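You operate a simulated robot arm through the tools that you are given. There is no shell and no other tool.

Carry out the task below with a simulated two-armed robot. There is one attempt and no reset: what you move stays moved.

Task
Wet the blue brush at the blue tap and scrub the stain off the draining board.
Fine: brush back in its place, tap off. Set down upright: blue brush. What is to be rubbed or washed off counts as gone when no trace of it is left.

Only the result counts: the job must be done as asked and must still hold three seconds after the hand-in. Knocking over, shifting, dropping, spilling or breaking anything else fails it.

Robot
Two 7-joint arms with fingered hands on one trunk that stands fixed in place. Base frame: the origin is at the foot of the trunk, x ahead of it, y to its left, z up; the work surface is at about z = 858. Units: mm, rad, N and s.
The left shoulder is at [70, 157, 1264], the right one opposite. With the tool pointing down near the work surface each hand reaches from about 300 to 900 mm from the base axis, measured 20 degrees to its own side. Payload 5 kg a hand.
The tool frame of a hand sits at the grasp point between the pads (the TCP): z along the fingers, y along the line on which they close. The tips reach 31 mm beyond it. Largest opening 156 mm; the body of the gripper starts 88 mm behind the TCP. The gripper is a hand of 4 fingers: y runs from the thumb to the fingers, the wrist lies at [0, 0, -249] in the tool frame, and closing takes about 1.5 s.
Orientation is that of the tool frame in the base frame, as a unit quaternion [w, x, y, z]. With the fingers straight down and closing along the base's y, the tool's x points along the base's -x, its y along +y and its z along -z.

Tools
- The arms move only by the tool servo_tool. It takes "left_rows", "right_rows" or both (then of equal length, played together; a hand with none holds still); each is a list of rows, each an object (a shift or turn left out is 0, a gripper value left out holds the last) with "travel": the shift along the base's x, y, z in units of 40 mm (1.0 is 40 mm), a list of three; "rot": the turn, a rotation vector about the base's x, y, z in units of 5 degrees (1.0 is 5 degrees), a list of three. In form: [{"travel": [tx, ty, tz], "rot": [wx, wy, wz]}, ...]. A call has 1 to 20 rows; each row shifts and turns the commanded pose from where the row before left it. "left_claw" and "right_claw" are, for a hand that has rows, the closure in counts, from 0 (fully open) to 255 (shut), set as the call begins (left out, the last holds). A call with a number of a shift or a turn outside -1 to 1 is refused whole. Each row takes 0.2 s and may step no farther than 50 mm and 0.15 rad from the row before; otherwise, or with a gripper value out of range, the whole call is refused. A pose out of reach is approached as far as the arm can. The call stops where the force on the tool passes 40 N (or 10 N more than at its start, if that is more) or the arm is blocked; 0.2 s more then pass. Each finger travels about 108 mm/s and halts on what it meets, pressing with about 24 N; the grip force reading is that of the motor and also rises with nothing between the fingers. The clock runs only during rows and for 0.2 s after the last one: add rows that do not move to give the fingers time. The reply holds the time, the measured pose of the TCP, the force on the tool along the base axes, the opening and the grip force, in the units named above and with some noise, with the torque about the TCP (base axes, N m) and any sound that the robot's microphone picked up.
- Cameras (640 x 400 px; columns grow to the right, rows downward): "scene" is now at [130.4, 7.6, 1478.5]; the picture's right is [0.09, -1.00, -0.00], its down [-0.70, -0.06, -0.71] and it looks along [0.71, 0.06, -0.70] (base axes); focal length 215 px, centre (320, 200). "left" rides on the left gripper at [-72, 2, -111] in its tool frame; the picture's right is [-0.02, -1.00, 0.00], its down [0.84, -0.02, -0.54] and it looks along [0.54, -0.01, 0.84] (tool axes); focal length 234 px, centre (320, 200). "right" rides on the right gripper at [72, 2, -111] in its tool frame; the picture's right is [-0.02, 1.00, 0.00], its down [-0.84, -0.02, -0.54] and it looks along [-0.54, -0.01, 0.84] (tool axes); focal length 234 px, centre (320, 200). There is no depth. A picture from a camera that has moved, and an enlarged one, comes with that camera's place and axes in the base frame and with its lens.
- camera(camera): a new picture of that camera. It takes no simulated time.
- slide_trunk(by): slides the trunk up (or, below 0, down) by that many mm; the arms and the scene camera ride with it, the base frame stays. It gives what a move gives, with no picture.
- finger_targets(finger1, finger2, finger3, thumb_bend, hand): sets how far each is bent, from 0 (flat) to 1 (curled in); at 0.3 the hand is open as for a grip, at 0.7 the pads meet at the TCP. One left out holds its place. A second passes; each finger stops where it meets its share of the squeeze, and holds until it gets a number again. A gripper value or a shape takes the hand back. It gives what a move gives, with no picture; readings hold the bend of each and the force on the fingers (four entries, about 0 where the hand has none), thumb and palm.
- grasp_type(shape, hand): the hand has 4 fingers and takes this shape, open, in about a second: jaw (thumb against the fingers, like two jaws); tri (thumb and two fingers); tip (a fingertip pinch); poke (one finger out to press); point (the index stretched); flat (the hand flat); cup (the hand cupped); fist (a fist). The gripper value then closes the fingers along that shape, each until it touches; the sizes above hold for jaw. It gives what a move gives, with no picture.
- head_to(pan, tilt): turns the head with the scene camera to pan (to the left, within 1.501 rad either way) and tilt (down, from -0.506 to 1.204), counted from straight ahead of the robot. It gives what a move gives.
- zoom(camera, box): a new picture of the part [left, top, right, bottom] of that camera's present view, enlarged. It takes no simulated time.
- hand_in(): hands the job in; it is judged then, once.

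Places have to be worked out from the pictures, the camera data and where the tool is seen. Open the grippers and draw the arms clear of the work before you hand the job in, unless the task says otherwise.

The tools are called after "Emit:" as a command line: name --argument value ..., lists and objects as JSON in quotes. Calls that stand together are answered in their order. servo_tool: Moves the arms, as the interface text tells. Its arguments: {"type":"object","properties":{"left_rows":{"type":"array","items":{"type":"object","properties":{"travel":{"type":"array","items":{"type":"number"}},"rot":{"type":"array","items":{"type":"number"}}}}},"left_claw":{"type":"number"},"right_rows":{"type":"array","items":{"type":"object","properties":{"travel":{"type":"array","items":{"type":"number"}},"rot":{"type":"array","items":{"type":"number"}}}}},"right_claw":{"type":"number"}},"required":[]} The other tools are called the same way: slide_trunk (by) slides the trunk up or down; grasp_type (shape, hand) gives the hand a shape; finger_targets (finger1, finger2, finger3, thumb_bend, hand) moves the fingers one by one; head_to (pan, tilt) turns the head that bears the scene camera; camera (camera) takes a picture; zoom (camera, box) takes an enlarged picture of a part of a camera's view; hand_in () hands the job in.

At the start:

```text
t: 0.0
left_tool_pos: [602.1, 161.3, 1198.9]
left_tcp_rot: [0.001, 0.0, 1.0, -0.001]
left_ft_force: [1.2, 0.0, -0.6]
left_wrist_torque: [-0.05, -0.02, 0.01]
left_gripper_width: 155.7
left_finger_force: 0.1
left_shape: jaw
left_bend: [0.3, 0.3, 0.3, 0.3]
left_finger forces: [0.0, 0.0, 0.1, 0.0, 0.0, 0.0]
right_tool_pos: [524.0, -367.6, 1225.1]
right_tcp_rot: [0.0, 0.0, 1.0, 0.0]
right_ft_force: [0.3, 0.4, 0.2]
right_wrist_torque: [0.02, -0.03, 0.02]
right_gripper_width: 156.1
right_finger_force: 0.0
right_shape: jaw
right_bend: [0.3, 0.3, 0.3, 0.3]
right_finger forces: [0.0, 0.1, 0.1, 0.0, 0.0, 0.1]
trunk travel left (down, up): [-650.0, 290.0]
head pan, tilt: [0.089, 0.782]
```

scene: 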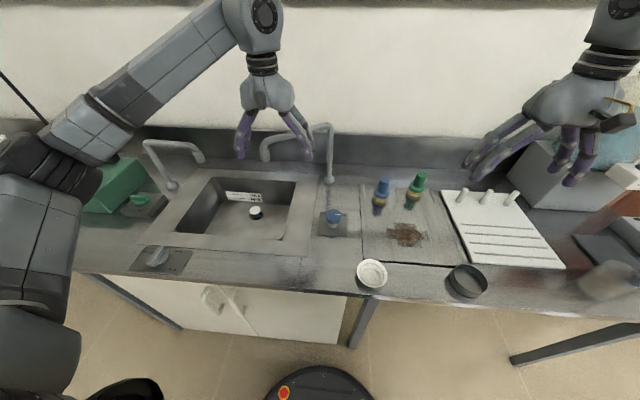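
right: 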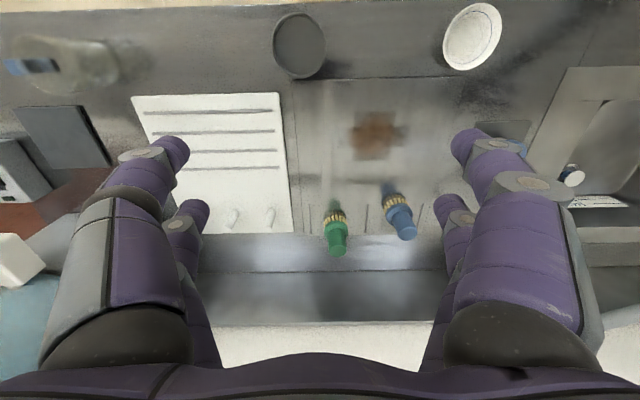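
left: 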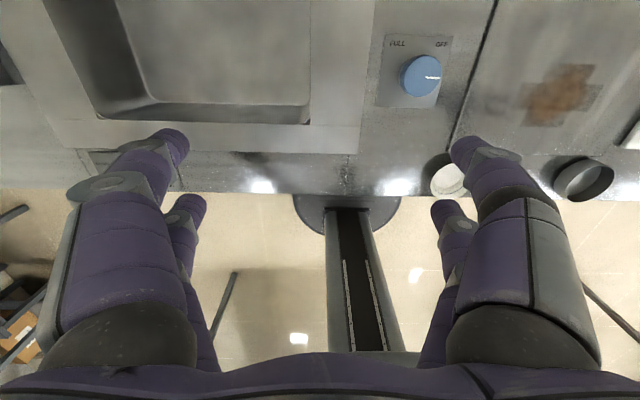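

The scene shows a sink with two taps, a blue knob with a "FULL/OFF" label, brushes (blue and green) standing on the draining board, and a brown stain. I take enlarged views to understand it better.

Emit:
zoom --camera "scene" --box '[300, 140, 480, 260]'

Emit:
zoom --camera "scene" --box '[120, 110, 360, 280]'

Emit:
zoom --camera "left" --box '[340, 0, 640, 200]'

Emit:
zoom --camera "right" --box '[280, 60, 600, 280]'

```text
3.33 times, centred on (390, 200) of scene
camera zoom: at [130.4, 7.6, 1478.5], right [0.09, -1.0, 0.0], down [-0.7, -0.06, -0.71], along [0.71, 0.06, -0.7], focal length 715 px, centre (87, 200)
```

zoom: 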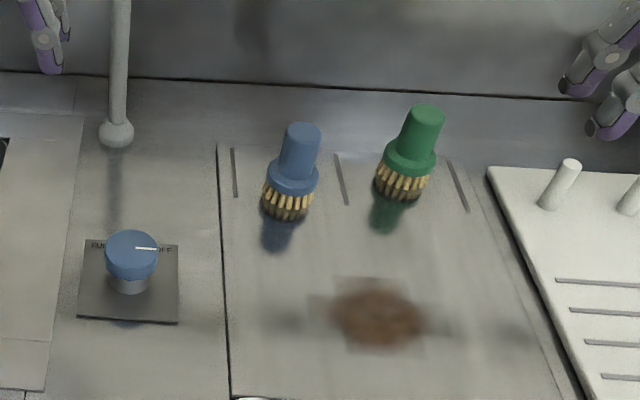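

```text
2.35 times, centred on (240, 195) of scene
camera zoom: at [130.4, 7.6, 1478.5], right [0.09, -1.0, 0.0], down [-0.7, -0.06, -0.71], along [0.71, 0.06, -0.7], focal length 505 px, centre (508, 212)
```

zoom: 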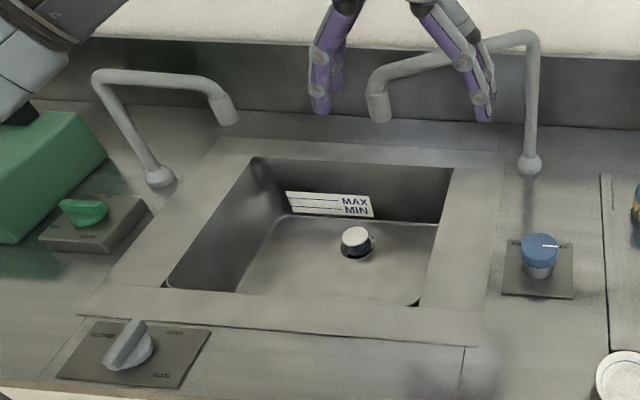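

```text
2.00 times, centred on (490, 100) of left
camera zoom: at [674.1, 165.0, 1308.5], right [0.02, -1.0, 0.0], down [-0.84, -0.02, 0.54], along [-0.54, -0.01, -0.84], focal length 468 px, centre (-20, 400)
```

zoom: 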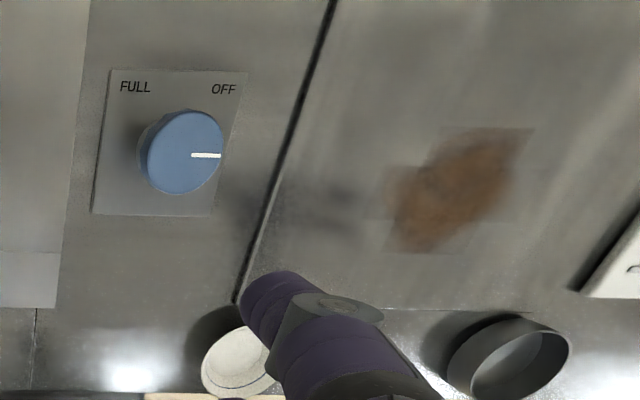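

```text
1.82 times, centred on (440, 170) of right
camera zoom: at [451.7, -365.0, 1337.4], right [0.02, 1.0, 0.0], down [0.84, -0.02, 0.54], along [0.54, -0.01, -0.84], focal length 426 px, centre (102, 254)
```

zoom: 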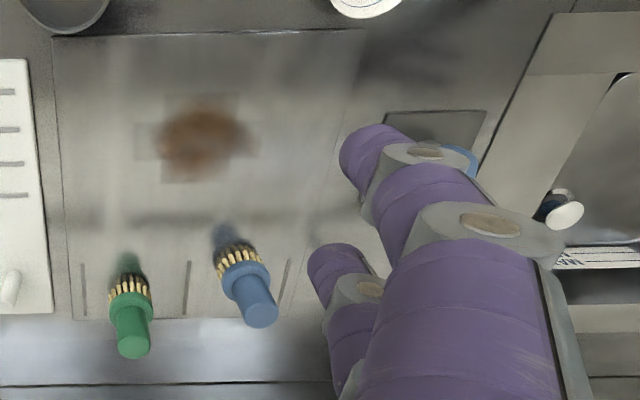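

Blue knob (FULL/OFF) is near (642, 5, 895), the blue brush near (780, -184), the stain near (605, -259). I zoom in more on the spout, the plug control, and the stain.

Emit:
zoom --camera "scene" --box '[130, 230, 210, 280]'

Emit:
zoom --camera "scene" --box '[240, 110, 352, 180]'

Emit:
zoom --camera "scene" --box '[360, 165, 456, 225]'

Emit:
zoom --camera "scene" --box '[380, 210, 444, 250]'

Emit:
zoom --camera "right" --box '[310, 160, 438, 240]'

Emit:
zoom --camera "scene" --box '[312, 195, 360, 240]'

```text
8.00 times, centred on (170, 255) of scene
camera zoom: at [130.4, 7.6, 1478.5], right [0.09, -1.0, 0.0], down [-0.7, -0.06, -0.71], along [0.71, 0.06, -0.7], focal length 1717 px, centre (1520, -240)
```

zoom: 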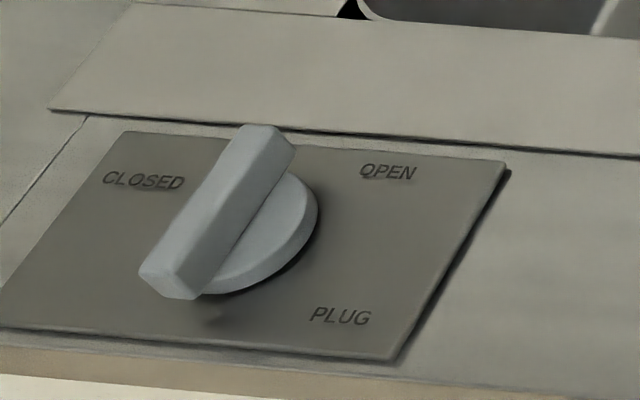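

```text
5.71 times, centred on (296, 145) of scene
camera zoom: at [130.4, 7.6, 1478.5], right [0.09, -1.0, 0.0], down [-0.7, -0.06, -0.71], along [0.71, 0.06, -0.7], focal length 1226 px, centre (457, 514)
```

zoom: 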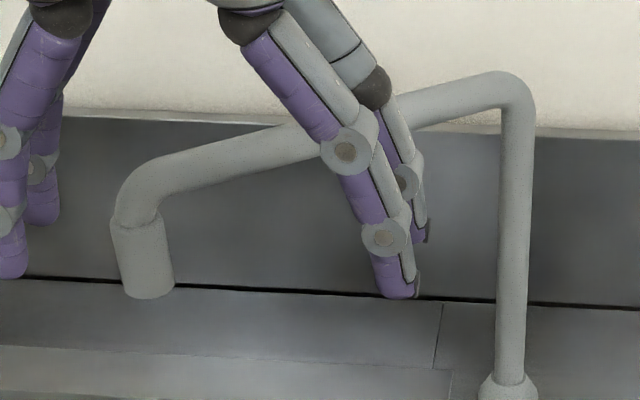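

```text
6.67 times, centred on (408, 195) of scene
camera zoom: at [130.4, 7.6, 1478.5], right [0.09, -1.0, 0.0], down [-0.7, -0.06, -0.71], along [0.71, 0.06, -0.7], focal length 1430 px, centre (-267, 233)
```

zoom: 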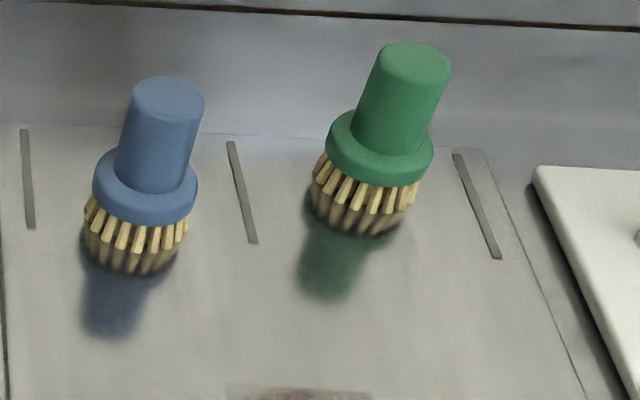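

```text
10.00 times, centred on (412, 230) of scene
camera zoom: at [130.4, 7.6, 1478.5], right [0.09, -1.0, 0.0], down [-0.7, -0.06, -0.71], along [0.71, 0.06, -0.7], focal length 2146 px, centre (-600, -100)
```

zoom: 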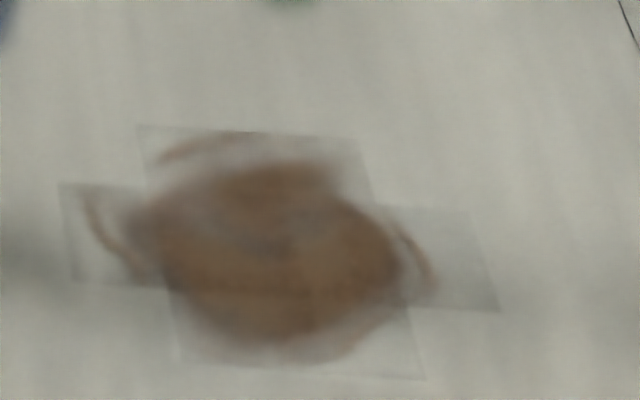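

```text
5.00 times, centred on (374, 200) of right
camera zoom: at [451.7, -365.0, 1337.4], right [0.02, 1.0, 0.0], down [0.84, -0.02, 0.54], along [0.54, -0.01, -0.84], focal length 1171 px, centre (50, 200)
```

zoom: 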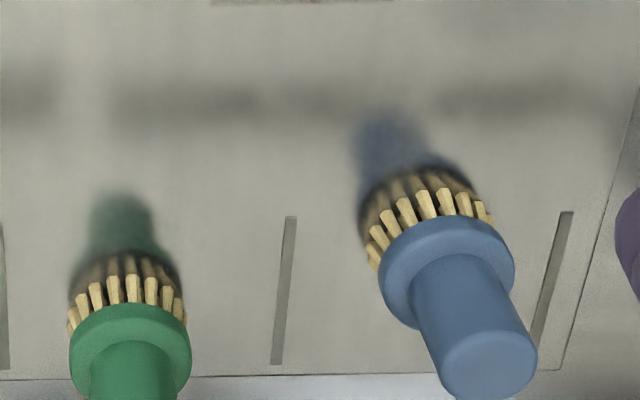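

```text
8.89 times, centred on (336, 218) of scene
camera zoom: at [130.4, 7.6, 1478.5], right [0.09, -1.0, 0.0], down [-0.7, -0.06, -0.71], along [0.71, 0.06, -0.7], focal length 1907 px, centre (178, 44)
```

zoom: 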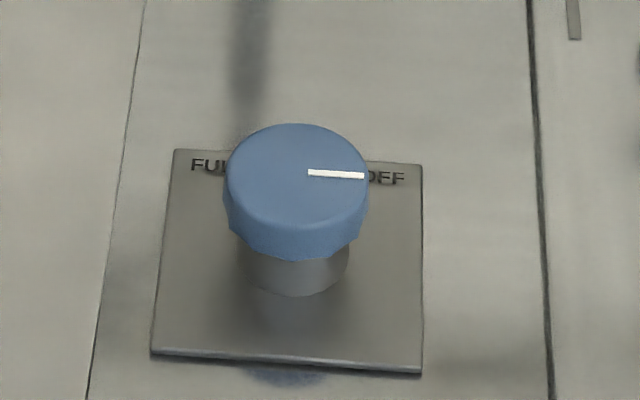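

Cross-solving the two views puts the blue brush's handle top at about (784, -184, 956), with the collar top near z 894; the stain spans roughly x 557–660, y -332 to -188. I move the right hand above the brush with the fingers open and look again.

Emit:
servo_tool --right_rows '[{"travel": [0.722, 0.51, -0.458]}, {"travel": [0.722, 0.51, -0.458]}, {"travel": [0.722, 0.51, -0.458]}, {"travel": [0.722, 0.51, -0.458]}, {"travel": [0.722, 0.51, -0.458]}, {"travel": [0.722, 0.51, -0.458]}, {"travel": [0.722, 0.51, -0.458]}, {"travel": [0.722, 0.51, -0.458]}, {"travel": [0.722, 0.51, -0.458]}, {"travel": [0, 0, 0]}]' --right_claw 60

```text
t: 2.2
left_tool_pos: [602.9, 161.4, 1196.4]
left_tcp_rot: [-0.001, 0.0, 1.0, -0.001]
left_ft_force: [0.0, -0.2, -0.3]
left_wrist_torque: [-0.03, 0.04, -0.01]
left_gripper_width: 156.0
left_finger_force: 0.0
left_shape: jaw
left_bend: [0.3, 0.3, 0.3, 0.3]
left_finger forces: [0.1, 0.0, 0.0, 0.0, 0.0, 0.0]
right_tool_pos: [735.6, -208.6, 1066.7]
right_tcp_rot: [0.001, 0.001, 1.0, 0.001]
right_ft_force: [0.0, -0.1, 0.5]
right_wrist_torque: [-0.02, 0.02, 0.02]
right_gripper_width: 119.5
right_finger_force: 0.2
right_shape: jaw
right_bend: [0.26, 0.26, 0.26, 0.51]
right_finger forces: [0.0, 0.0, 0.0, 0.0, 0.1, 0.0]
right hand out of reach, approached as far as the arm can: row 8, 9
trunk travel left (down, up): [-650.0, 290.0]
head pan, tilt: [0.089, 0.782]
```

The reach ran out at that height with fingers straight down (stopped at 736, -209, 1067); the wrist bend is likely the limit. Raising the trunk will make the forearm slope downward and help, so I slide up 130 mm.

Emit:
slide_trunk --by 130

```text
t: 3.8
left_tool_pos: [601.8, 162.6, 1327.8]
left_tcp_rot: [0.0, 0.001, 1.0, 0.0]
left_ft_force: [-0.1, -0.8, 0.0]
left_wrist_torque: [-0.01, -0.02, -0.02]
left_gripper_width: 155.7
left_finger_force: 0.0
left_shape: jaw
left_bend: [0.3, 0.3, 0.3, 0.3]
left_finger forces: [0.0, 0.0, 0.1, 0.0, 0.0, 0.1]
right_tool_pos: [735.3, -208.6, 1196.8]
right_tcp_rot: [0.002, 0.001, 1.0, 0.001]
right_ft_force: [0.0, -0.3, 0.2]
right_wrist_torque: [0.01, -0.01, 0.03]
right_gripper_width: 119.7
right_finger_force: 0.1
right_shape: jaw
right_bend: [0.26, 0.26, 0.26, 0.51]
right_finger forces: [0.1, 0.0, 0.1, 0.0, 0.1, 0.1]
trunk travel left (down, up): [-780.0, 160.0]
head pan, tilt: [0.089, 0.782]
```

Now I lower the right hand straight down by about 120 mm to see where it lands.

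Emit:
servo_tool --right_rows '[{"travel": [0, 0, -0.75]}, {"travel": [0, 0, -0.75]}, {"travel": [0, 0, -0.75]}, {"travel": [0, 0, -0.75]}, {"travel": [0, 0, 0]}]'

```text
t: 5.0
left_tool_pos: [603.2, 162.8, 1327.3]
left_tcp_rot: [0.0, 0.0, 1.0, 0.0]
left_ft_force: [-0.7, -0.2, 1.0]
left_wrist_torque: [0.01, 0.0, -0.01]
left_gripper_width: 156.2
left_finger_force: 0.0
left_shape: jaw
left_bend: [0.3, 0.3, 0.3, 0.3]
left_finger forces: [0.1, 0.1, 0.0, 0.0, 0.0, 0.1]
right_tool_pos: [709.5, -222.6, 1085.9]
right_tcp_rot: [0.003, 0.0, 1.0, 0.002]
right_ft_force: [-0.8, -0.4, -0.2]
right_wrist_torque: [0.01, -0.02, 0.0]
right_gripper_width: 119.5
right_finger_force: 0.0
right_shape: jaw
right_bend: [0.26, 0.26, 0.26, 0.51]
right_finger forces: [0.0, 0.0, 0.0, 0.0, 0.0, 0.0]
right hand out of reach, approached as far as the arm can: row 1, 2, 3, 4
trunk travel left (down, up): [-780.0, 160.0]
head pan, tilt: [0.089, 0.782]
```

It ended at (710, -223, 1086), still reported short of reach. I lower a further 50 mm (tips still above the brush tops) to see how reach changes with height.

Emit:
servo_tool --right_rows '[{"travel": [0, 0, -0.6]}, {"travel": [0, 0, -0.6]}, {"travel": [0, 0, 0]}, {"travel": [0, 0, 0]}]'

Emit:
camera --camera "scene"

Emit:
camera --camera "right"

```text
t: 6.0
left_tool_pos: [602.4, 162.1, 1327.6]
left_tcp_rot: [0.0, -0.001, 1.0, 0.0]
left_ft_force: [-0.1, 0.5, -0.5]
left_wrist_torque: [-0.01, -0.01, 0.01]
left_gripper_width: 156.0
left_finger_force: 0.1
left_shape: jaw
left_bend: [0.3, 0.3, 0.3, 0.3]
left_finger forces: [0.0, 0.0, 0.0, 0.1, 0.0, 0.0]
right_tool_pos: [693.9, -231.2, 1047.4]
right_tcp_rot: [0.002, -0.001, 1.0, 0.002]
right_ft_force: [0.1, 0.0, -0.7]
right_wrist_torque: [0.0, 0.01, 0.01]
right_gripper_width: 119.8
right_finger_force: 0.0
right_shape: jaw
right_bend: [0.26, 0.26, 0.26, 0.51]
right_finger forces: [0.0, 0.0, 0.0, 0.0, 0.1, 0.1]
right hand out of reach, approached as far as the arm can: row 1, 2
trunk travel left (down, up): [-780.0, 160.0]
head pan, tilt: [0.089, 0.782]
```

```text
taken
camera scene: at [130.6, 7.6, 1608.5], right [0.09, -1.0, 0.0], down [-0.7, -0.06, -0.71], along [0.71, 0.06, -0.7], focal length 215 px, centre (320, 200)
```

scene: 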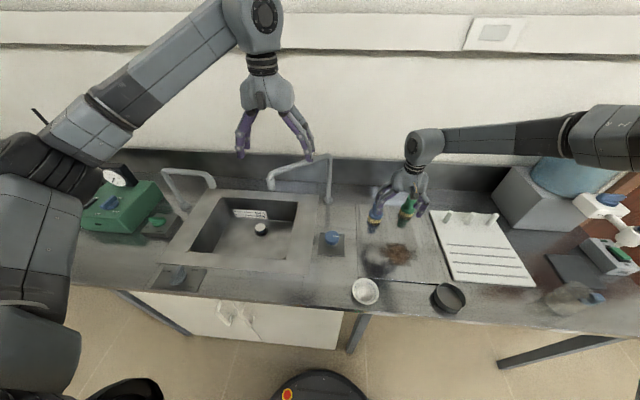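

```text
taken
camera right: at [621.5, -228.8, 1159.1], right [0.02, 1.0, 0.0], down [0.84, -0.02, 0.55], along [0.55, -0.01, -0.84], focal length 234 px, centre (320, 200)
```

right: 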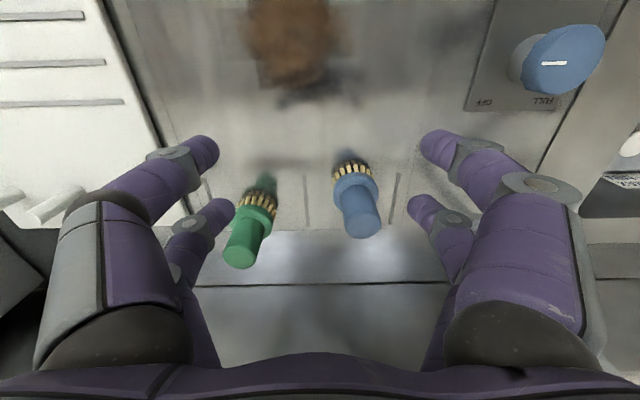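

With fingers straight down the reach is wrist-limited. Gripping the upright handle with the hand pitched ~30° (fingers pointing forward-down) works just as well, so I pitch the right hand about y while keeping height.

Emit:
servo_tool --right_rows '[{"travel": [0, 0, 0.2], "rot": [0, -1, 0]}, {"travel": [0, 0, 0.2], "rot": [0, -1, 0]}, {"travel": [0, 0, 0], "rot": [0, -1, 0]}, {"travel": [0, 0, 0], "rot": [0, -1, 0]}, {"travel": [0, 0, 0], "rot": [0, -1, 0]}, {"travel": [0, 0, 0], "rot": [0, -1, 0]}, {"travel": [0, 0, 0]}, {"travel": [0, 0, 0]}]'

```text
t: 7.8
left_tool_pos: [602.1, 162.2, 1327.6]
left_tcp_rot: [0.0, 0.0, 1.0, -0.001]
left_ft_force: [0.2, -0.2, 0.8]
left_wrist_torque: [0.02, -0.01, 0.0]
left_gripper_width: 155.9
left_finger_force: 0.0
left_shape: jaw
left_bend: [0.3, 0.3, 0.3, 0.3]
left_finger forces: [0.0, 0.1, 0.0, 0.1, 0.0, 0.0]
right_tool_pos: [693.7, -230.7, 1064.5]
right_tcp_rot: [0.261, -0.002, 0.965, 0.002]
right_ft_force: [0.1, 1.2, 0.4]
right_wrist_torque: [0.0, 0.01, 0.02]
right_gripper_width: 119.7
right_finger_force: 0.0
right_shape: jaw
right_bend: [0.26, 0.26, 0.26, 0.51]
right_finger forces: [0.0, 0.0, 0.1, 0.1, 0.0, 0.0]
trunk travel left (down, up): [-780.0, 160.0]
head pan, tilt: [0.089, 0.782]
```

The pitch worked with no reach complaint (tool pointing forward-down 30°). Now I move over the brush handle, staying above its top.

Emit:
servo_tool --right_rows '[{"travel": [0.75, 0.39, -0.4]}, {"travel": [0.75, 0.39, -0.4]}, {"travel": [0.75, 0.39, -0.4]}, {"travel": [0, 0, 0]}, {"travel": [0, 0, 0]}]'

Emit:
camera --camera "right"

Emit:
zoom --camera "scene" --box '[320, 140, 480, 260]'

```text
t: 9.0
left_tool_pos: [602.8, 162.2, 1326.3]
left_tcp_rot: [-0.002, 0.0, 1.0, 0.0]
left_ft_force: [-0.1, 0.4, -0.7]
left_wrist_torque: [-0.02, 0.04, -0.03]
left_gripper_width: 155.6
left_finger_force: 0.1
left_shape: jaw
left_bend: [0.3, 0.3, 0.3, 0.3]
left_finger forces: [0.1, 0.0, 0.1, 0.1, 0.1, 0.0]
right_tool_pos: [760.5, -198.0, 1031.3]
right_tcp_rot: [0.26, 0.0, 0.966, 0.001]
right_ft_force: [-0.3, -0.1, 0.6]
right_wrist_torque: [-0.04, 0.0, -0.01]
right_gripper_width: 119.9
right_finger_force: 0.0
right_shape: jaw
right_bend: [0.26, 0.26, 0.26, 0.51]
right_finger forces: [0.0, 0.1, 0.0, 0.0, 0.0, 0.1]
right hand out of reach, approached as far as the arm can: row 3
trunk travel left (down, up): [-780.0, 160.0]
head pan, tilt: [0.089, 0.782]
```

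```text
taken
camera right: at [642.5, -196.0, 1091.4], right [0.02, 1.0, 0.01], down [0.45, -0.02, 0.89], along [0.89, -0.01, -0.45], focal length 234 px, centre (320, 200)
```

right: 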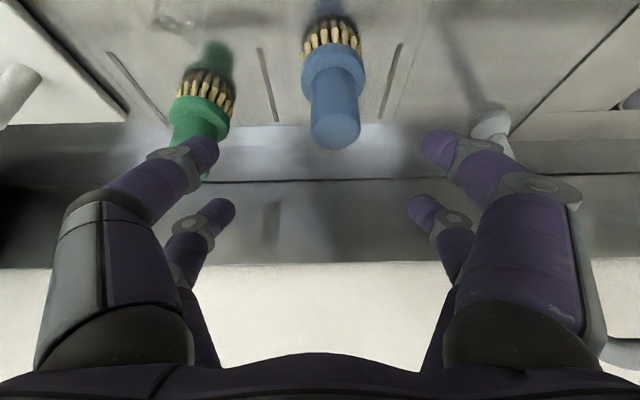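

```text
3.33 times, centred on (400, 200) of scene
camera zoom: at [131.8, 7.7, 1608.3], right [0.09, -1.0, 0.0], down [-0.7, -0.06, -0.71], along [0.71, 0.06, -0.7], focal length 715 px, centre (53, 200)
```

zoom: 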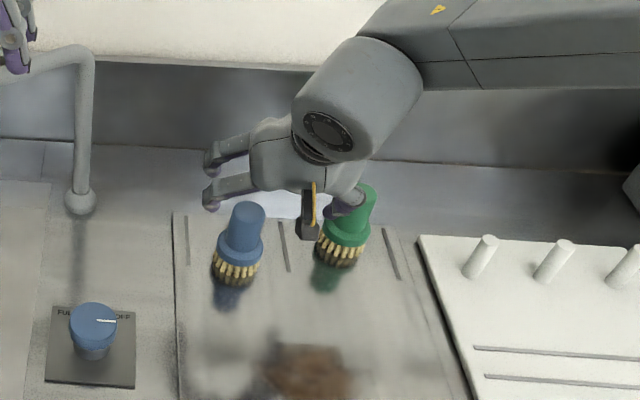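

Still short of reach at (760, -198, 1031), and lower poses seem worse, so a joint limit is involved. I turn the head right to see the posture of the right arm.

Emit:
head_to --pan -0.6 --tilt 0.5

Emit:
camera --camera "scene"

```text
t: 10.0
left_tool_pos: [600.7, 162.4, 1327.2]
left_tcp_rot: [0.0, 0.0, 1.0, 0.0]
left_ft_force: [0.1, 0.1, 0.4]
left_wrist_torque: [-0.04, 0.01, -0.03]
left_gripper_width: 155.7
left_finger_force: 0.1
left_shape: jaw
left_bend: [0.3, 0.3, 0.3, 0.3]
left_finger forces: [0.0, 0.0, 0.0, 0.0, 0.0, 0.0]
right_tool_pos: [760.4, -199.2, 1030.2]
right_tcp_rot: [0.261, -0.001, 0.965, 0.001]
right_ft_force: [0.0, -0.1, 0.2]
right_wrist_torque: [-0.01, 0.02, -0.01]
right_gripper_width: 119.8
right_finger_force: 0.0
right_shape: jaw
right_bend: [0.26, 0.26, 0.26, 0.51]
right_finger forces: [0.0, 0.1, 0.0, 0.0, 0.0, 0.0]
trunk travel left (down, up): [-780.0, 160.0]
head pan, tilt: [-0.6, 0.499]
```

```text
taken
camera scene: at [124.6, -50.9, 1633.0], right [-0.56, -0.83, 0.0], down [-0.4, 0.27, -0.88], along [0.72, -0.5, -0.48], focal length 215 px, centre (320, 200)
```

scene: 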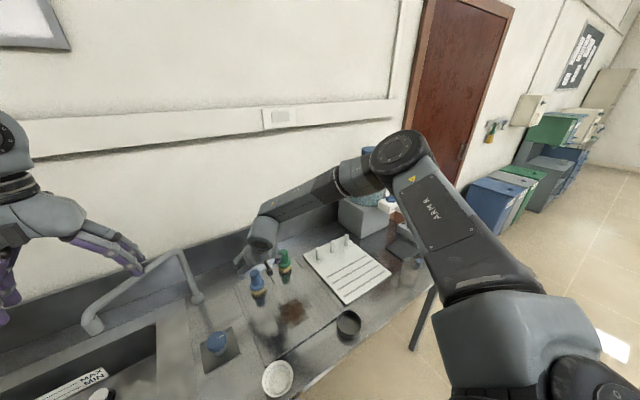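

The elbow is high and out to the right, so a joint such as forearm roll is probably at its limit. I test whether yawing the hand frees the motion: yaw +20° with a small forward move.

Emit:
servo_tool --right_rows '[{"travel": [0, 0, 0], "rot": [0, 0, 1]}, {"travel": [0, 0, 0], "rot": [0, 0, 1]}, {"travel": [0, 0, 0], "rot": [0, 0, 1]}, {"travel": [0, 0, 0], "rot": [0, 0, 1]}, {"travel": [0.5, 0.2, 0]}, {"travel": [0, 0, 0]}, {"travel": [0, 0, 0]}]'

```text
t: 11.6
left_tool_pos: [601.8, 161.7, 1328.0]
left_tcp_rot: [0.0, 0.0, 1.0, 0.0]
left_ft_force: [-0.2, -0.8, 0.5]
left_wrist_torque: [0.01, -0.06, -0.03]
left_gripper_width: 155.9
left_finger_force: 0.0
left_shape: jaw
left_bend: [0.3, 0.3, 0.3, 0.3]
left_finger forces: [0.1, 0.0, 0.0, 0.0, 0.1, 0.1]
right_tool_pos: [777.8, -192.7, 1032.7]
right_tcp_rot: [0.257, -0.168, 0.951, 0.046]
right_ft_force: [0.1, 0.1, -0.5]
right_wrist_torque: [-0.01, -0.01, -0.02]
right_gripper_width: 119.6
right_finger_force: 0.0
right_shape: jaw
right_bend: [0.26, 0.26, 0.26, 0.51]
right_finger forces: [0.1, 0.0, 0.0, 0.0, 0.0, 0.1]
trunk travel left (down, up): [-780.0, 160.0]
head pan, tilt: [-0.6, 0.499]
```

Yaw +20° freed the motion (now 778, -193, 1033 without complaint). I centre over the handle and drop to z≈990, still above the handle top.

Emit:
servo_tool --right_rows '[{"travel": [0.16, 0.22, -0.5]}, {"travel": [0, 0, -0.5]}, {"travel": [0, 0, 0]}, {"travel": [0, 0, 0]}]'

Emit:
camera --camera "right"

Emit:
zoom --camera "scene" --box '[220, 220, 320, 300]'

```text
t: 12.6
left_tool_pos: [601.1, 162.8, 1327.0]
left_tcp_rot: [0.0, 0.0, 1.0, 0.001]
left_ft_force: [0.7, 0.5, 0.3]
left_wrist_torque: [0.01, 0.02, 0.0]
left_gripper_width: 156.0
left_finger_force: 0.0
left_shape: jaw
left_bend: [0.3, 0.3, 0.3, 0.3]
left_finger forces: [0.0, 0.0, 0.0, 0.0, 0.0, 0.1]
right_tool_pos: [762.9, -195.0, 1011.9]
right_tcp_rot: [0.257, -0.168, 0.951, 0.046]
right_ft_force: [0.4, 0.2, 0.0]
right_wrist_torque: [0.0, 0.01, 0.01]
right_gripper_width: 119.7
right_finger_force: 0.0
right_shape: jaw
right_bend: [0.26, 0.26, 0.26, 0.51]
right_finger forces: [0.0, 0.0, 0.0, 0.0, 0.0, 0.0]
right hand out of reach, approached as far as the arm can: row 1, 2
trunk travel left (down, up): [-780.0, 160.0]
head pan, tilt: [-0.6, 0.499]
```

```text
taken
camera right: at [651.5, -233.9, 1072.8], right [-0.32, 0.95, 0.01], down [0.43, 0.13, 0.89], along [0.84, 0.3, -0.45], focal length 234 px, centre (320, 200)
```

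right: 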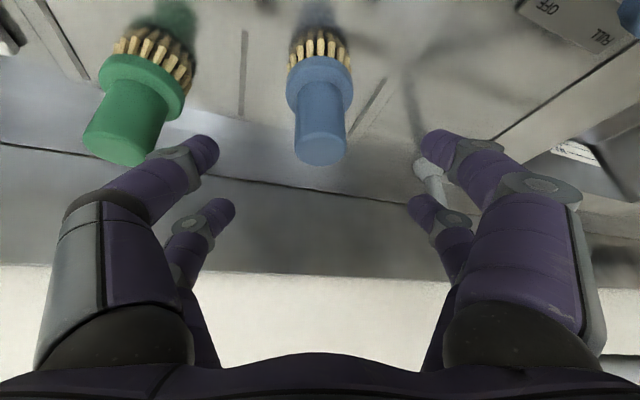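

```text
5.00 times, centred on (270, 260) of scene
camera zoom: at [124.4, -50.9, 1633.0], right [-0.56, -0.83, 0.0], down [-0.4, 0.27, -0.88], along [0.72, -0.5, -0.48], focal length 1073 px, centre (570, -100)
```

zoom: 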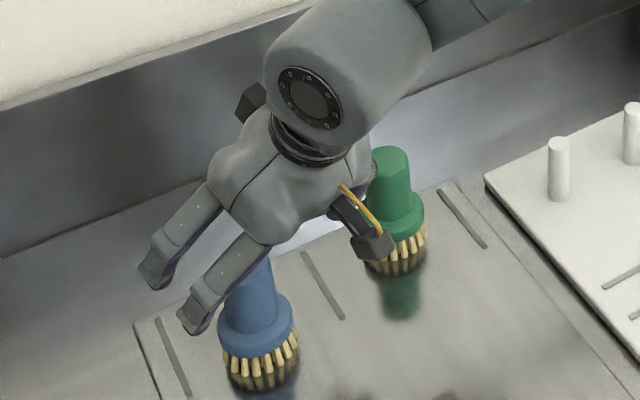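

Lower hand relative to the shoulder costs reach, so I'll raise the hand relative to the shoulder, centre it over the brush, and then bring the trunk down. First raise and centre.

Emit:
servo_tool --right_rows '[{"travel": [0, 0, 0.9]}, {"travel": [0, 0, 0.9]}, {"travel": [0, 0, 0.9]}, {"travel": [0.26, 0.14, 0.9]}, {"travel": [0.26, 0.14, 0.9]}, {"travel": [0, 0, 0]}, {"travel": [0, 0, 0]}]'

```text
t: 14.2
left_tool_pos: [601.4, 161.4, 1327.9]
left_tcp_rot: [0.0, 0.0, 1.0, 0.0]
left_ft_force: [0.2, 0.9, -0.2]
left_wrist_torque: [-0.01, 0.01, -0.03]
left_gripper_width: 156.0
left_finger_force: 0.0
left_shape: jaw
left_bend: [0.3, 0.3, 0.3, 0.3]
left_finger forces: [0.1, 0.0, 0.0, 0.0, 0.1, 0.0]
right_tool_pos: [783.8, -184.2, 1192.3]
right_tcp_rot: [0.257, -0.167, 0.951, 0.045]
right_ft_force: [0.1, 0.6, 0.1]
right_wrist_torque: [0.03, 0.03, 0.02]
right_gripper_width: 119.4
right_finger_force: 0.0
right_shape: jaw
right_bend: [0.26, 0.26, 0.26, 0.51]
right_finger forces: [0.1, 0.1, 0.0, 0.0, 0.1, 0.1]
trunk travel left (down, up): [-780.0, 160.0]
head pan, tilt: [-0.6, 0.499]
```

Now centred at (784, -184, 1192). I slide the trunk down 190 mm, bringing the right TCP to about z 1002.

Emit:
slide_trunk --by -190

Emit:
camera --camera "right"

Emit:
camera --camera "scene"

```text
t: 16.3
left_tool_pos: [602.4, 162.5, 1136.6]
left_tcp_rot: [0.0, -0.001, 1.0, -0.001]
left_ft_force: [-0.8, 0.0, -0.4]
left_wrist_torque: [-0.01, 0.0, -0.03]
left_gripper_width: 156.1
left_finger_force: 0.0
left_shape: jaw
left_bend: [0.3, 0.3, 0.3, 0.3]
left_finger forces: [0.0, 0.0, 0.0, 0.0, 0.0, 0.1]
right_tool_pos: [782.5, -185.1, 1001.8]
right_tcp_rot: [0.257, -0.168, 0.951, 0.046]
right_ft_force: [0.1, 0.5, -0.3]
right_wrist_torque: [0.02, 0.02, 0.02]
right_gripper_width: 119.6
right_finger_force: 0.1
right_shape: jaw
right_bend: [0.26, 0.26, 0.26, 0.51]
right_finger forces: [0.0, 0.0, 0.0, 0.0, 0.0, 0.0]
trunk travel left (down, up): [-590.0, 350.0]
head pan, tilt: [-0.6, 0.499]
```

```text
taken
camera right: at [671.6, -222.6, 1063.0], right [-0.32, 0.95, 0.01], down [0.43, 0.13, 0.89], along [0.84, 0.29, -0.45], focal length 234 px, centre (320, 200)
```

right: 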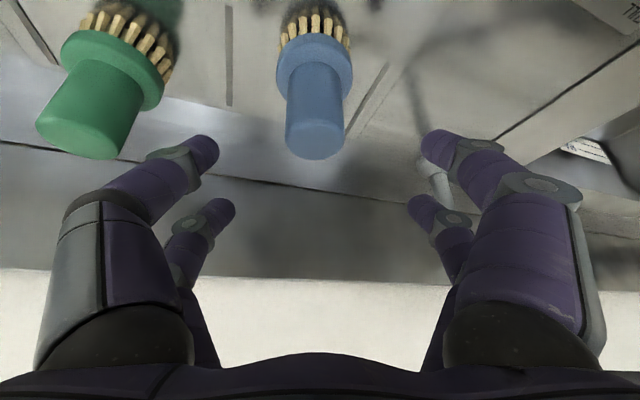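

```text
taken
camera scene: at [124.2, -51.1, 1443.1], right [-0.56, -0.83, 0.0], down [-0.4, 0.27, -0.88], along [0.72, -0.5, -0.48], focal length 215 px, centre (320, 200)
```

scene: 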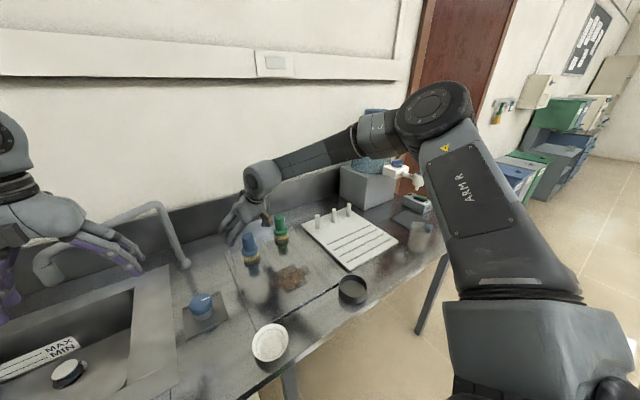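

I zoom the right camera onto the blue handle to fix its position relative to the hand precisely.

Emit:
zoom --camera "right" --box '[240, 0, 400, 180]'

Emit:
zoom --camera "scene" --box '[200, 140, 340, 300]'

```text
2.22 times, centred on (320, 90) of right
camera zoom: at [671.6, -222.6, 1063.0], right [-0.32, 0.95, 0.01], down [0.43, 0.13, 0.89], along [0.84, 0.29, -0.45], focal length 520 px, centre (320, 444)
```

zoom: 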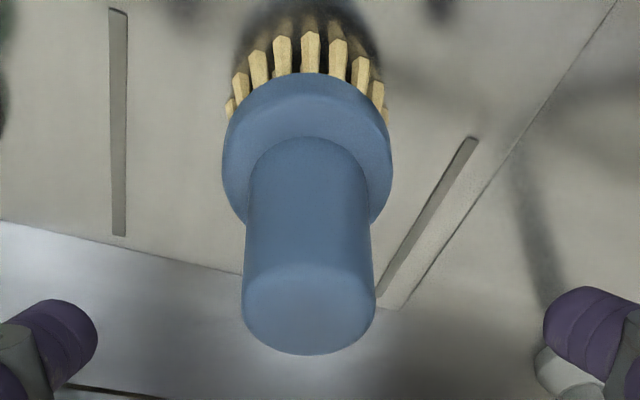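

```text
2.50 times, centred on (270, 220) of scene
camera zoom: at [124.2, -51.1, 1443.1], right [-0.56, -0.83, 0.0], down [-0.4, 0.27, -0.88], along [0.72, -0.5, -0.48], focal length 536 px, centre (445, 150)
```

zoom: 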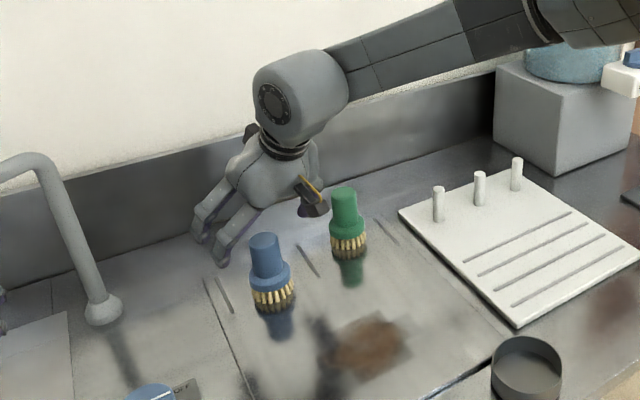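

The handle top is at about (786, -185, 956), nearly centred between the fingers. I lower straight down to z≈934 so the fingertips end just above the collar.

Emit:
servo_tool --right_rows '[{"travel": [0.05, 0, -0.43]}, {"travel": [0.04, 0, -0.43]}, {"travel": [0, 0, -0.43]}, {"travel": [0, 0, -0.4]}, {"travel": [0, 0, 0]}, {"travel": [0, 0, 0]}]'

Emit:
camera --camera "right"

Emit:
zoom --camera "scene" --box '[200, 160, 320, 280]'

```text
t: 17.7
left_tool_pos: [601.5, 162.0, 1136.2]
left_tcp_rot: [0.0, 0.0, 1.0, 0.0]
left_ft_force: [0.0, -1.1, 0.4]
left_wrist_torque: [0.0, 0.0, 0.01]
left_gripper_width: 155.9
left_finger_force: 0.1
left_shape: jaw
left_bend: [0.3, 0.3, 0.3, 0.3]
left_finger forces: [0.0, 0.0, 0.0, 0.1, 0.0, 0.1]
right_tool_pos: [786.2, -184.9, 934.1]
right_tcp_rot: [0.256, -0.168, 0.951, 0.046]
right_ft_force: [-0.1, -0.3, 0.3]
right_wrist_torque: [-0.02, 0.01, -0.01]
right_gripper_width: 119.8
right_finger_force: 0.0
right_shape: jaw
right_bend: [0.26, 0.26, 0.26, 0.51]
right_finger forces: [0.1, 0.0, 0.0, 0.0, 0.0, 0.0]
trunk travel left (down, up): [-590.0, 350.0]
head pan, tilt: [-0.6, 0.499]
```

```text
taken
camera right: at [675.6, -223.0, 995.2], right [-0.32, 0.95, 0.01], down [0.43, 0.13, 0.89], along [0.84, 0.29, -0.45], focal length 234 px, centre (320, 200)
```

right: 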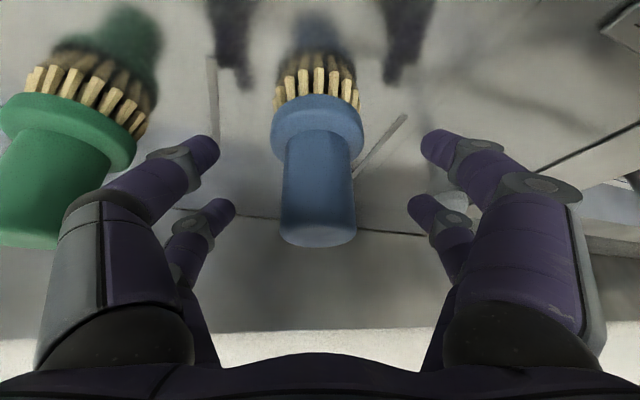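

```text
3.33 times, centred on (260, 220) of scene
camera zoom: at [124.6, -51.1, 1443.0], right [-0.56, -0.83, 0.0], down [-0.4, 0.27, -0.88], along [0.72, -0.5, -0.48], focal length 715 px, centre (520, 133)
```

zoom: 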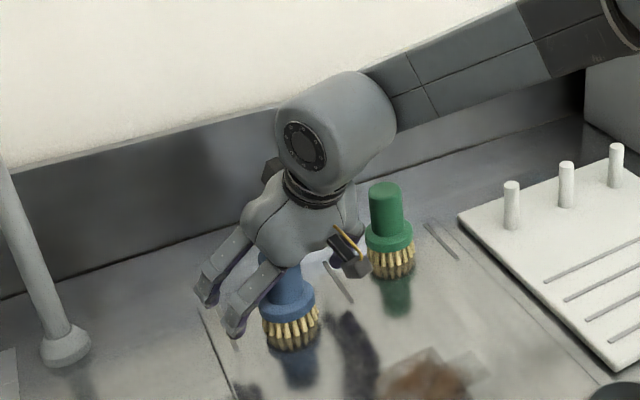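

The handle is centred between the fingers with tips above the collar. I close the right hand on it, with idle rows for the fingers to settle.

Emit:
servo_tool --right_rows '[{"travel": [0, 0, 0]}, {"travel": [0, 0, 0]}, {"travel": [0, 0, 0]}, {"travel": [0, 0, 0]}, {"travel": [0, 0, 0]}, {"travel": [0, 0, 0]}, {"travel": [0, 0, 0]}, {"travel": [0, 0, 0]}]' --right_claw 255

Emit:
camera --camera "right"

Emit:
zoom --camera "scene" --box '[200, 160, 320, 280]'

```text
t: 19.5
left_tool_pos: [600.7, 161.6, 1138.6]
left_tcp_rot: [0.0, 0.001, 1.0, 0.0]
left_ft_force: [0.5, 0.7, 0.2]
left_wrist_torque: [-0.03, -0.02, -0.01]
left_gripper_width: 155.6
left_finger_force: 0.1
left_shape: jaw
left_bend: [0.3, 0.3, 0.3, 0.3]
left_finger forces: [0.0, 0.1, 0.1, 0.0, 0.0, 0.1]
right_tool_pos: [787.8, -185.3, 935.7]
right_tcp_rot: [0.257, -0.168, 0.951, 0.047]
right_ft_force: [0.6, -0.4, 8.2]
right_wrist_torque: [-0.01, 0.21, 0.03]
right_gripper_width: 27.9
right_finger_force: 23.9
right_shape: jaw
right_bend: [0.74, 0.71, 0.71, 0.7]
right_finger forces: [21.3, 0.1, 0.0, 0.1, 21.6, 0.0]
trunk travel left (down, up): [-590.0, 350.0]
head pan, tilt: [-0.6, 0.499]
```

```text
taken
camera right: at [675.0, -222.6, 996.5], right [-0.32, 0.95, 0.01], down [0.43, 0.13, 0.89], along [0.84, 0.29, -0.45], focal length 234 px, centre (320, 200)
```

right: 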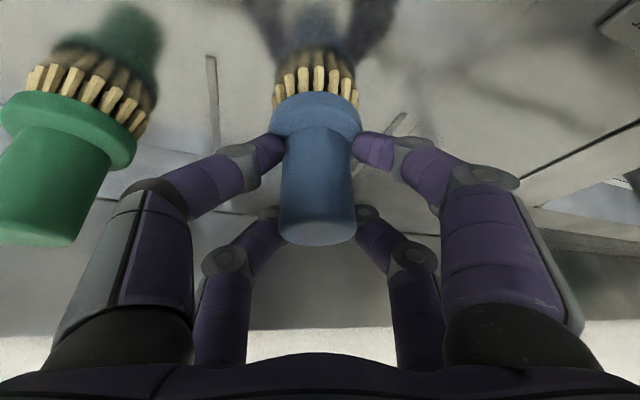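

```text
3.33 times, centred on (260, 220) of scene
camera zoom: at [123.3, -50.7, 1443.2], right [-0.56, -0.83, 0.0], down [-0.39, 0.27, -0.88], along [0.72, -0.5, -0.48], focal length 715 px, centre (520, 133)
```

zoom: 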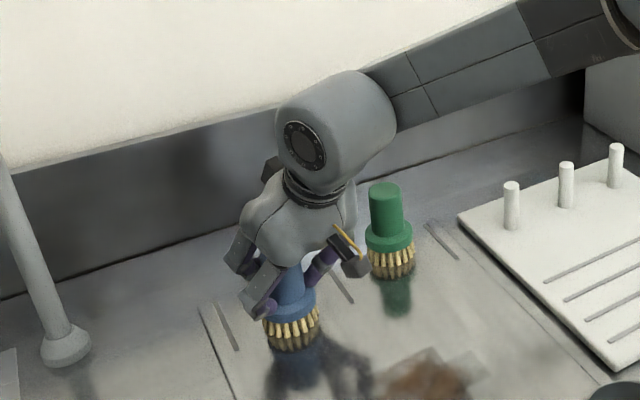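

The grip reads 24 N, but only finger 1 and the thumb bear load and there is 8 N upward on the tool (tips touching the collar perhaps). I zoom in on the grip to see how the fingers lie.

Emit:
zoom --camera "right" --box '[220, 60, 420, 260]'

Emit:
head_to --pan -0.25 --tilt 0.65

Emit:
zoom --camera "scene" --box '[280, 100, 400, 220]'

```text
2.00 times, centred on (320, 160) of right
camera zoom: at [675.0, -222.6, 996.5], right [-0.32, 0.95, 0.01], down [0.43, 0.13, 0.89], along [0.84, 0.29, -0.45], focal length 468 px, centre (320, 280)
```

zoom: 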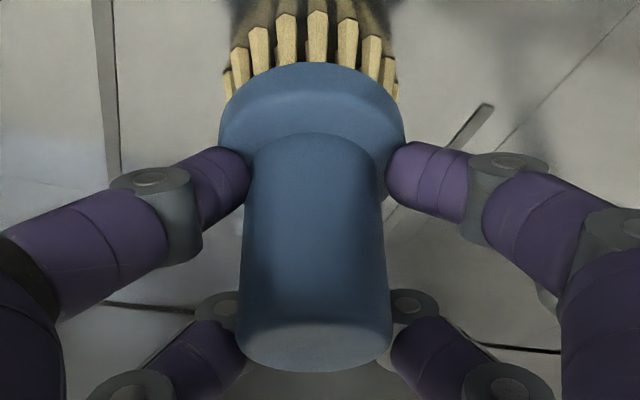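

```text
t: 20.4
left_tool_pos: [600.8, 162.9, 1137.4]
left_tcp_rot: [0.0, 0.0, 1.0, -0.001]
left_ft_force: [-0.3, -0.2, 0.3]
left_wrist_torque: [-0.01, -0.02, 0.0]
left_gripper_width: 155.8
left_finger_force: 0.2
left_shape: jaw
left_bend: [0.3, 0.3, 0.3, 0.3]
left_finger forces: [0.0, 0.0, 0.1, 0.0, 0.0, 0.0]
right_tool_pos: [786.1, -184.5, 936.4]
right_tcp_rot: [0.258, -0.168, 0.95, 0.047]
right_ft_force: [1.0, 0.1, 10.7]
right_wrist_torque: [-0.08, 0.16, 0.01]
right_gripper_width: 28.0
right_finger_force: 23.8
right_shape: jaw
right_bend: [0.74, 0.71, 0.71, 0.7]
right_finger forces: [21.6, 0.0, 0.1, 0.0, 21.8, 0.0]
trunk travel left (down, up): [-590.0, 350.0]
head pan, tilt: [-0.25, 0.649]
```

```text
3.33 times, centred on (340, 160) of scene
camera zoom: at [132.2, -20.8, 1429.8], right [-0.25, -0.97, 0.0], down [-0.58, 0.15, -0.8], along [0.77, -0.2, -0.6], focal length 715 px, centre (253, 333)
```

zoom: 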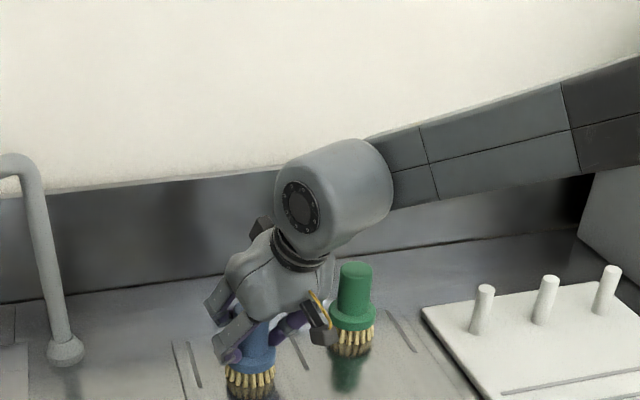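

The lower front fingertips are pressing on the collar (about 10 N up). I open, raise slightly and reduce the pitch to about 15° so the fingers lie more along the handle, then look again.

Emit:
servo_tool --right_rows '[{"travel": [0, 0, 0]}, {"travel": [0, 0, 0]}, {"travel": [0, 0, 0]}, {"travel": [0, 0, 0]}, {"travel": [0, 0, 0.05], "rot": [-0.34, 0.94, 0]}, {"travel": [0, 0, 0.05], "rot": [-0.34, 0.94, 0]}, {"travel": [0, 0, 0], "rot": [-0.34, 0.94, 0]}, {"travel": [0, 0, 0]}, {"travel": [0, 0, 0]}]' --right_claw 60

Emit:
camera --camera "right"

```text
t: 22.4
left_tool_pos: [602.3, 161.5, 1137.0]
left_tcp_rot: [-0.001, -0.001, 1.0, 0.0]
left_ft_force: [0.6, 0.6, 0.3]
left_wrist_torque: [0.0, 0.01, -0.01]
left_gripper_width: 155.7
left_finger_force: 0.1
left_shape: jaw
left_bend: [0.3, 0.3, 0.3, 0.3]
left_finger forces: [0.0, 0.0, 0.0, 0.0, 0.0, 0.1]
right_tool_pos: [778.6, -189.1, 941.6]
right_tcp_rot: [0.13, -0.172, 0.976, 0.025]
right_ft_force: [-0.1, 0.1, -0.3]
right_wrist_torque: [0.0, -0.04, 0.01]
right_gripper_width: 119.1
right_finger_force: 0.0
right_shape: jaw
right_bend: [0.26, 0.26, 0.26, 0.52]
right_finger forces: [0.0, 0.0, 0.0, 0.0, 0.0, 0.1]
right hand out of reach, approached as far as the arm can: row 7
trunk travel left (down, up): [-590.0, 350.0]
head pan, tilt: [-0.25, 0.649]
```

```text
taken
camera right: at [685.5, -220.6, 1030.2], right [-0.32, 0.95, 0.01], down [0.63, 0.21, 0.75], along [0.7, 0.25, -0.67], focal length 234 px, centre (320, 200)
```

right: 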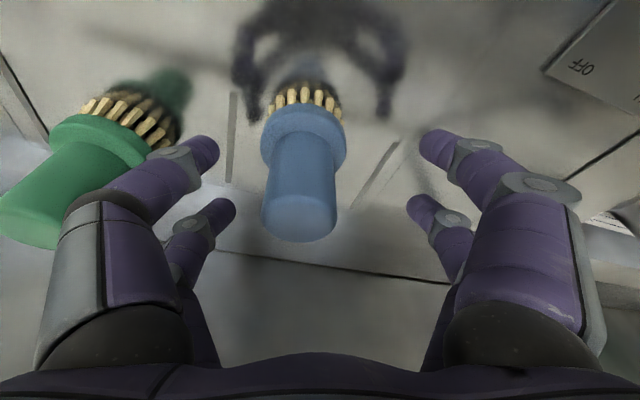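

The arm stopped short at the 15° pitch (779, -189, 942), and the handle now looks off-centre to the left. I check with the scene camera whether the brush moved.

Emit:
zoom --camera "scene" --box '[290, 170, 390, 250]'

Emit:
zoom --camera "right" --box '[240, 60, 400, 260]'

```text
5.00 times, centred on (340, 210) of scene
camera zoom: at [133.7, -21.1, 1429.6], right [-0.25, -0.97, 0.0], down [-0.59, 0.15, -0.8], along [0.77, -0.2, -0.6], focal length 1073 px, centre (220, 150)
```

zoom: 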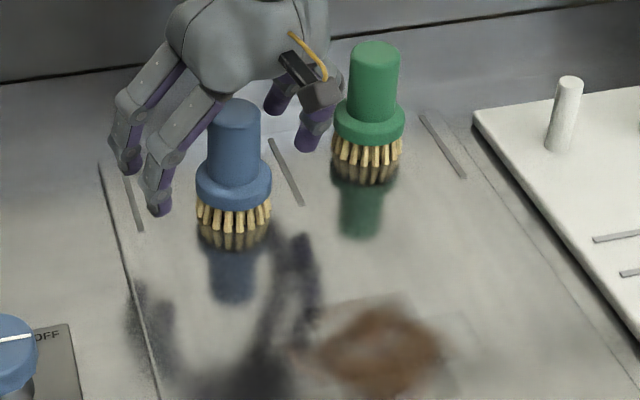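

```text
2.00 times, centred on (320, 160) of right
camera zoom: at [685.5, -220.6, 1030.2], right [-0.32, 0.95, 0.01], down [0.63, 0.21, 0.75], along [0.7, 0.25, -0.67], focal length 468 px, centre (320, 280)
```

zoom: 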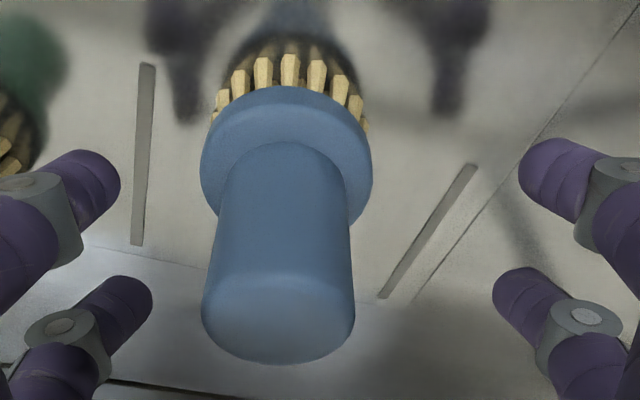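

Both cameras agree the brush shifted to about (779, -199) when I released it. I'll re-centre on it there and regrip, and later return it to its original spot (786, -185).

Emit:
servo_tool --right_rows '[{"travel": [0.02, -0.25, 0]}, {"travel": [0, 0, 0]}, {"travel": [0, 0, 0]}]'

Emit:
zoom --camera "right" --box '[200, 60, 440, 260]'

```text
t: 23.1
left_tool_pos: [601.4, 162.6, 1137.5]
left_tcp_rot: [0.0, -0.001, 1.0, -0.001]
left_ft_force: [-0.2, 0.4, 0.3]
left_wrist_torque: [-0.02, 0.03, 0.0]
left_gripper_width: 155.8
left_finger_force: 0.0
left_shape: jaw
left_bend: [0.3, 0.3, 0.3, 0.3]
left_finger forces: [0.0, 0.0, 0.1, 0.0, 0.1, 0.1]
right_tool_pos: [778.4, -198.6, 941.2]
right_tcp_rot: [0.13, -0.172, 0.976, 0.024]
right_ft_force: [-0.5, 0.4, -0.2]
right_wrist_torque: [-0.01, 0.0, 0.01]
right_gripper_width: 119.1
right_finger_force: 0.1
right_shape: jaw
right_bend: [0.26, 0.26, 0.26, 0.52]
right_finger forces: [0.0, 0.0, 0.0, 0.0, 0.1, 0.0]
trunk travel left (down, up): [-590.0, 350.0]
head pan, tilt: [-0.25, 0.649]
```

```text
2.00 times, centred on (320, 160) of right
camera zoom: at [686.0, -230.5, 1030.6], right [-0.32, 0.95, 0.01], down [0.63, 0.21, 0.75], along [0.7, 0.24, -0.67], focal length 468 px, centre (320, 280)
```

zoom: 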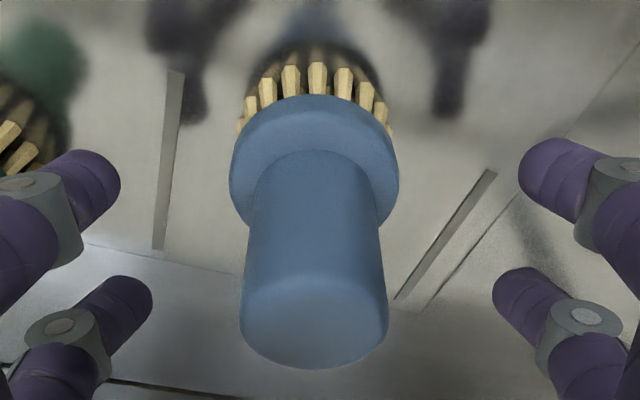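

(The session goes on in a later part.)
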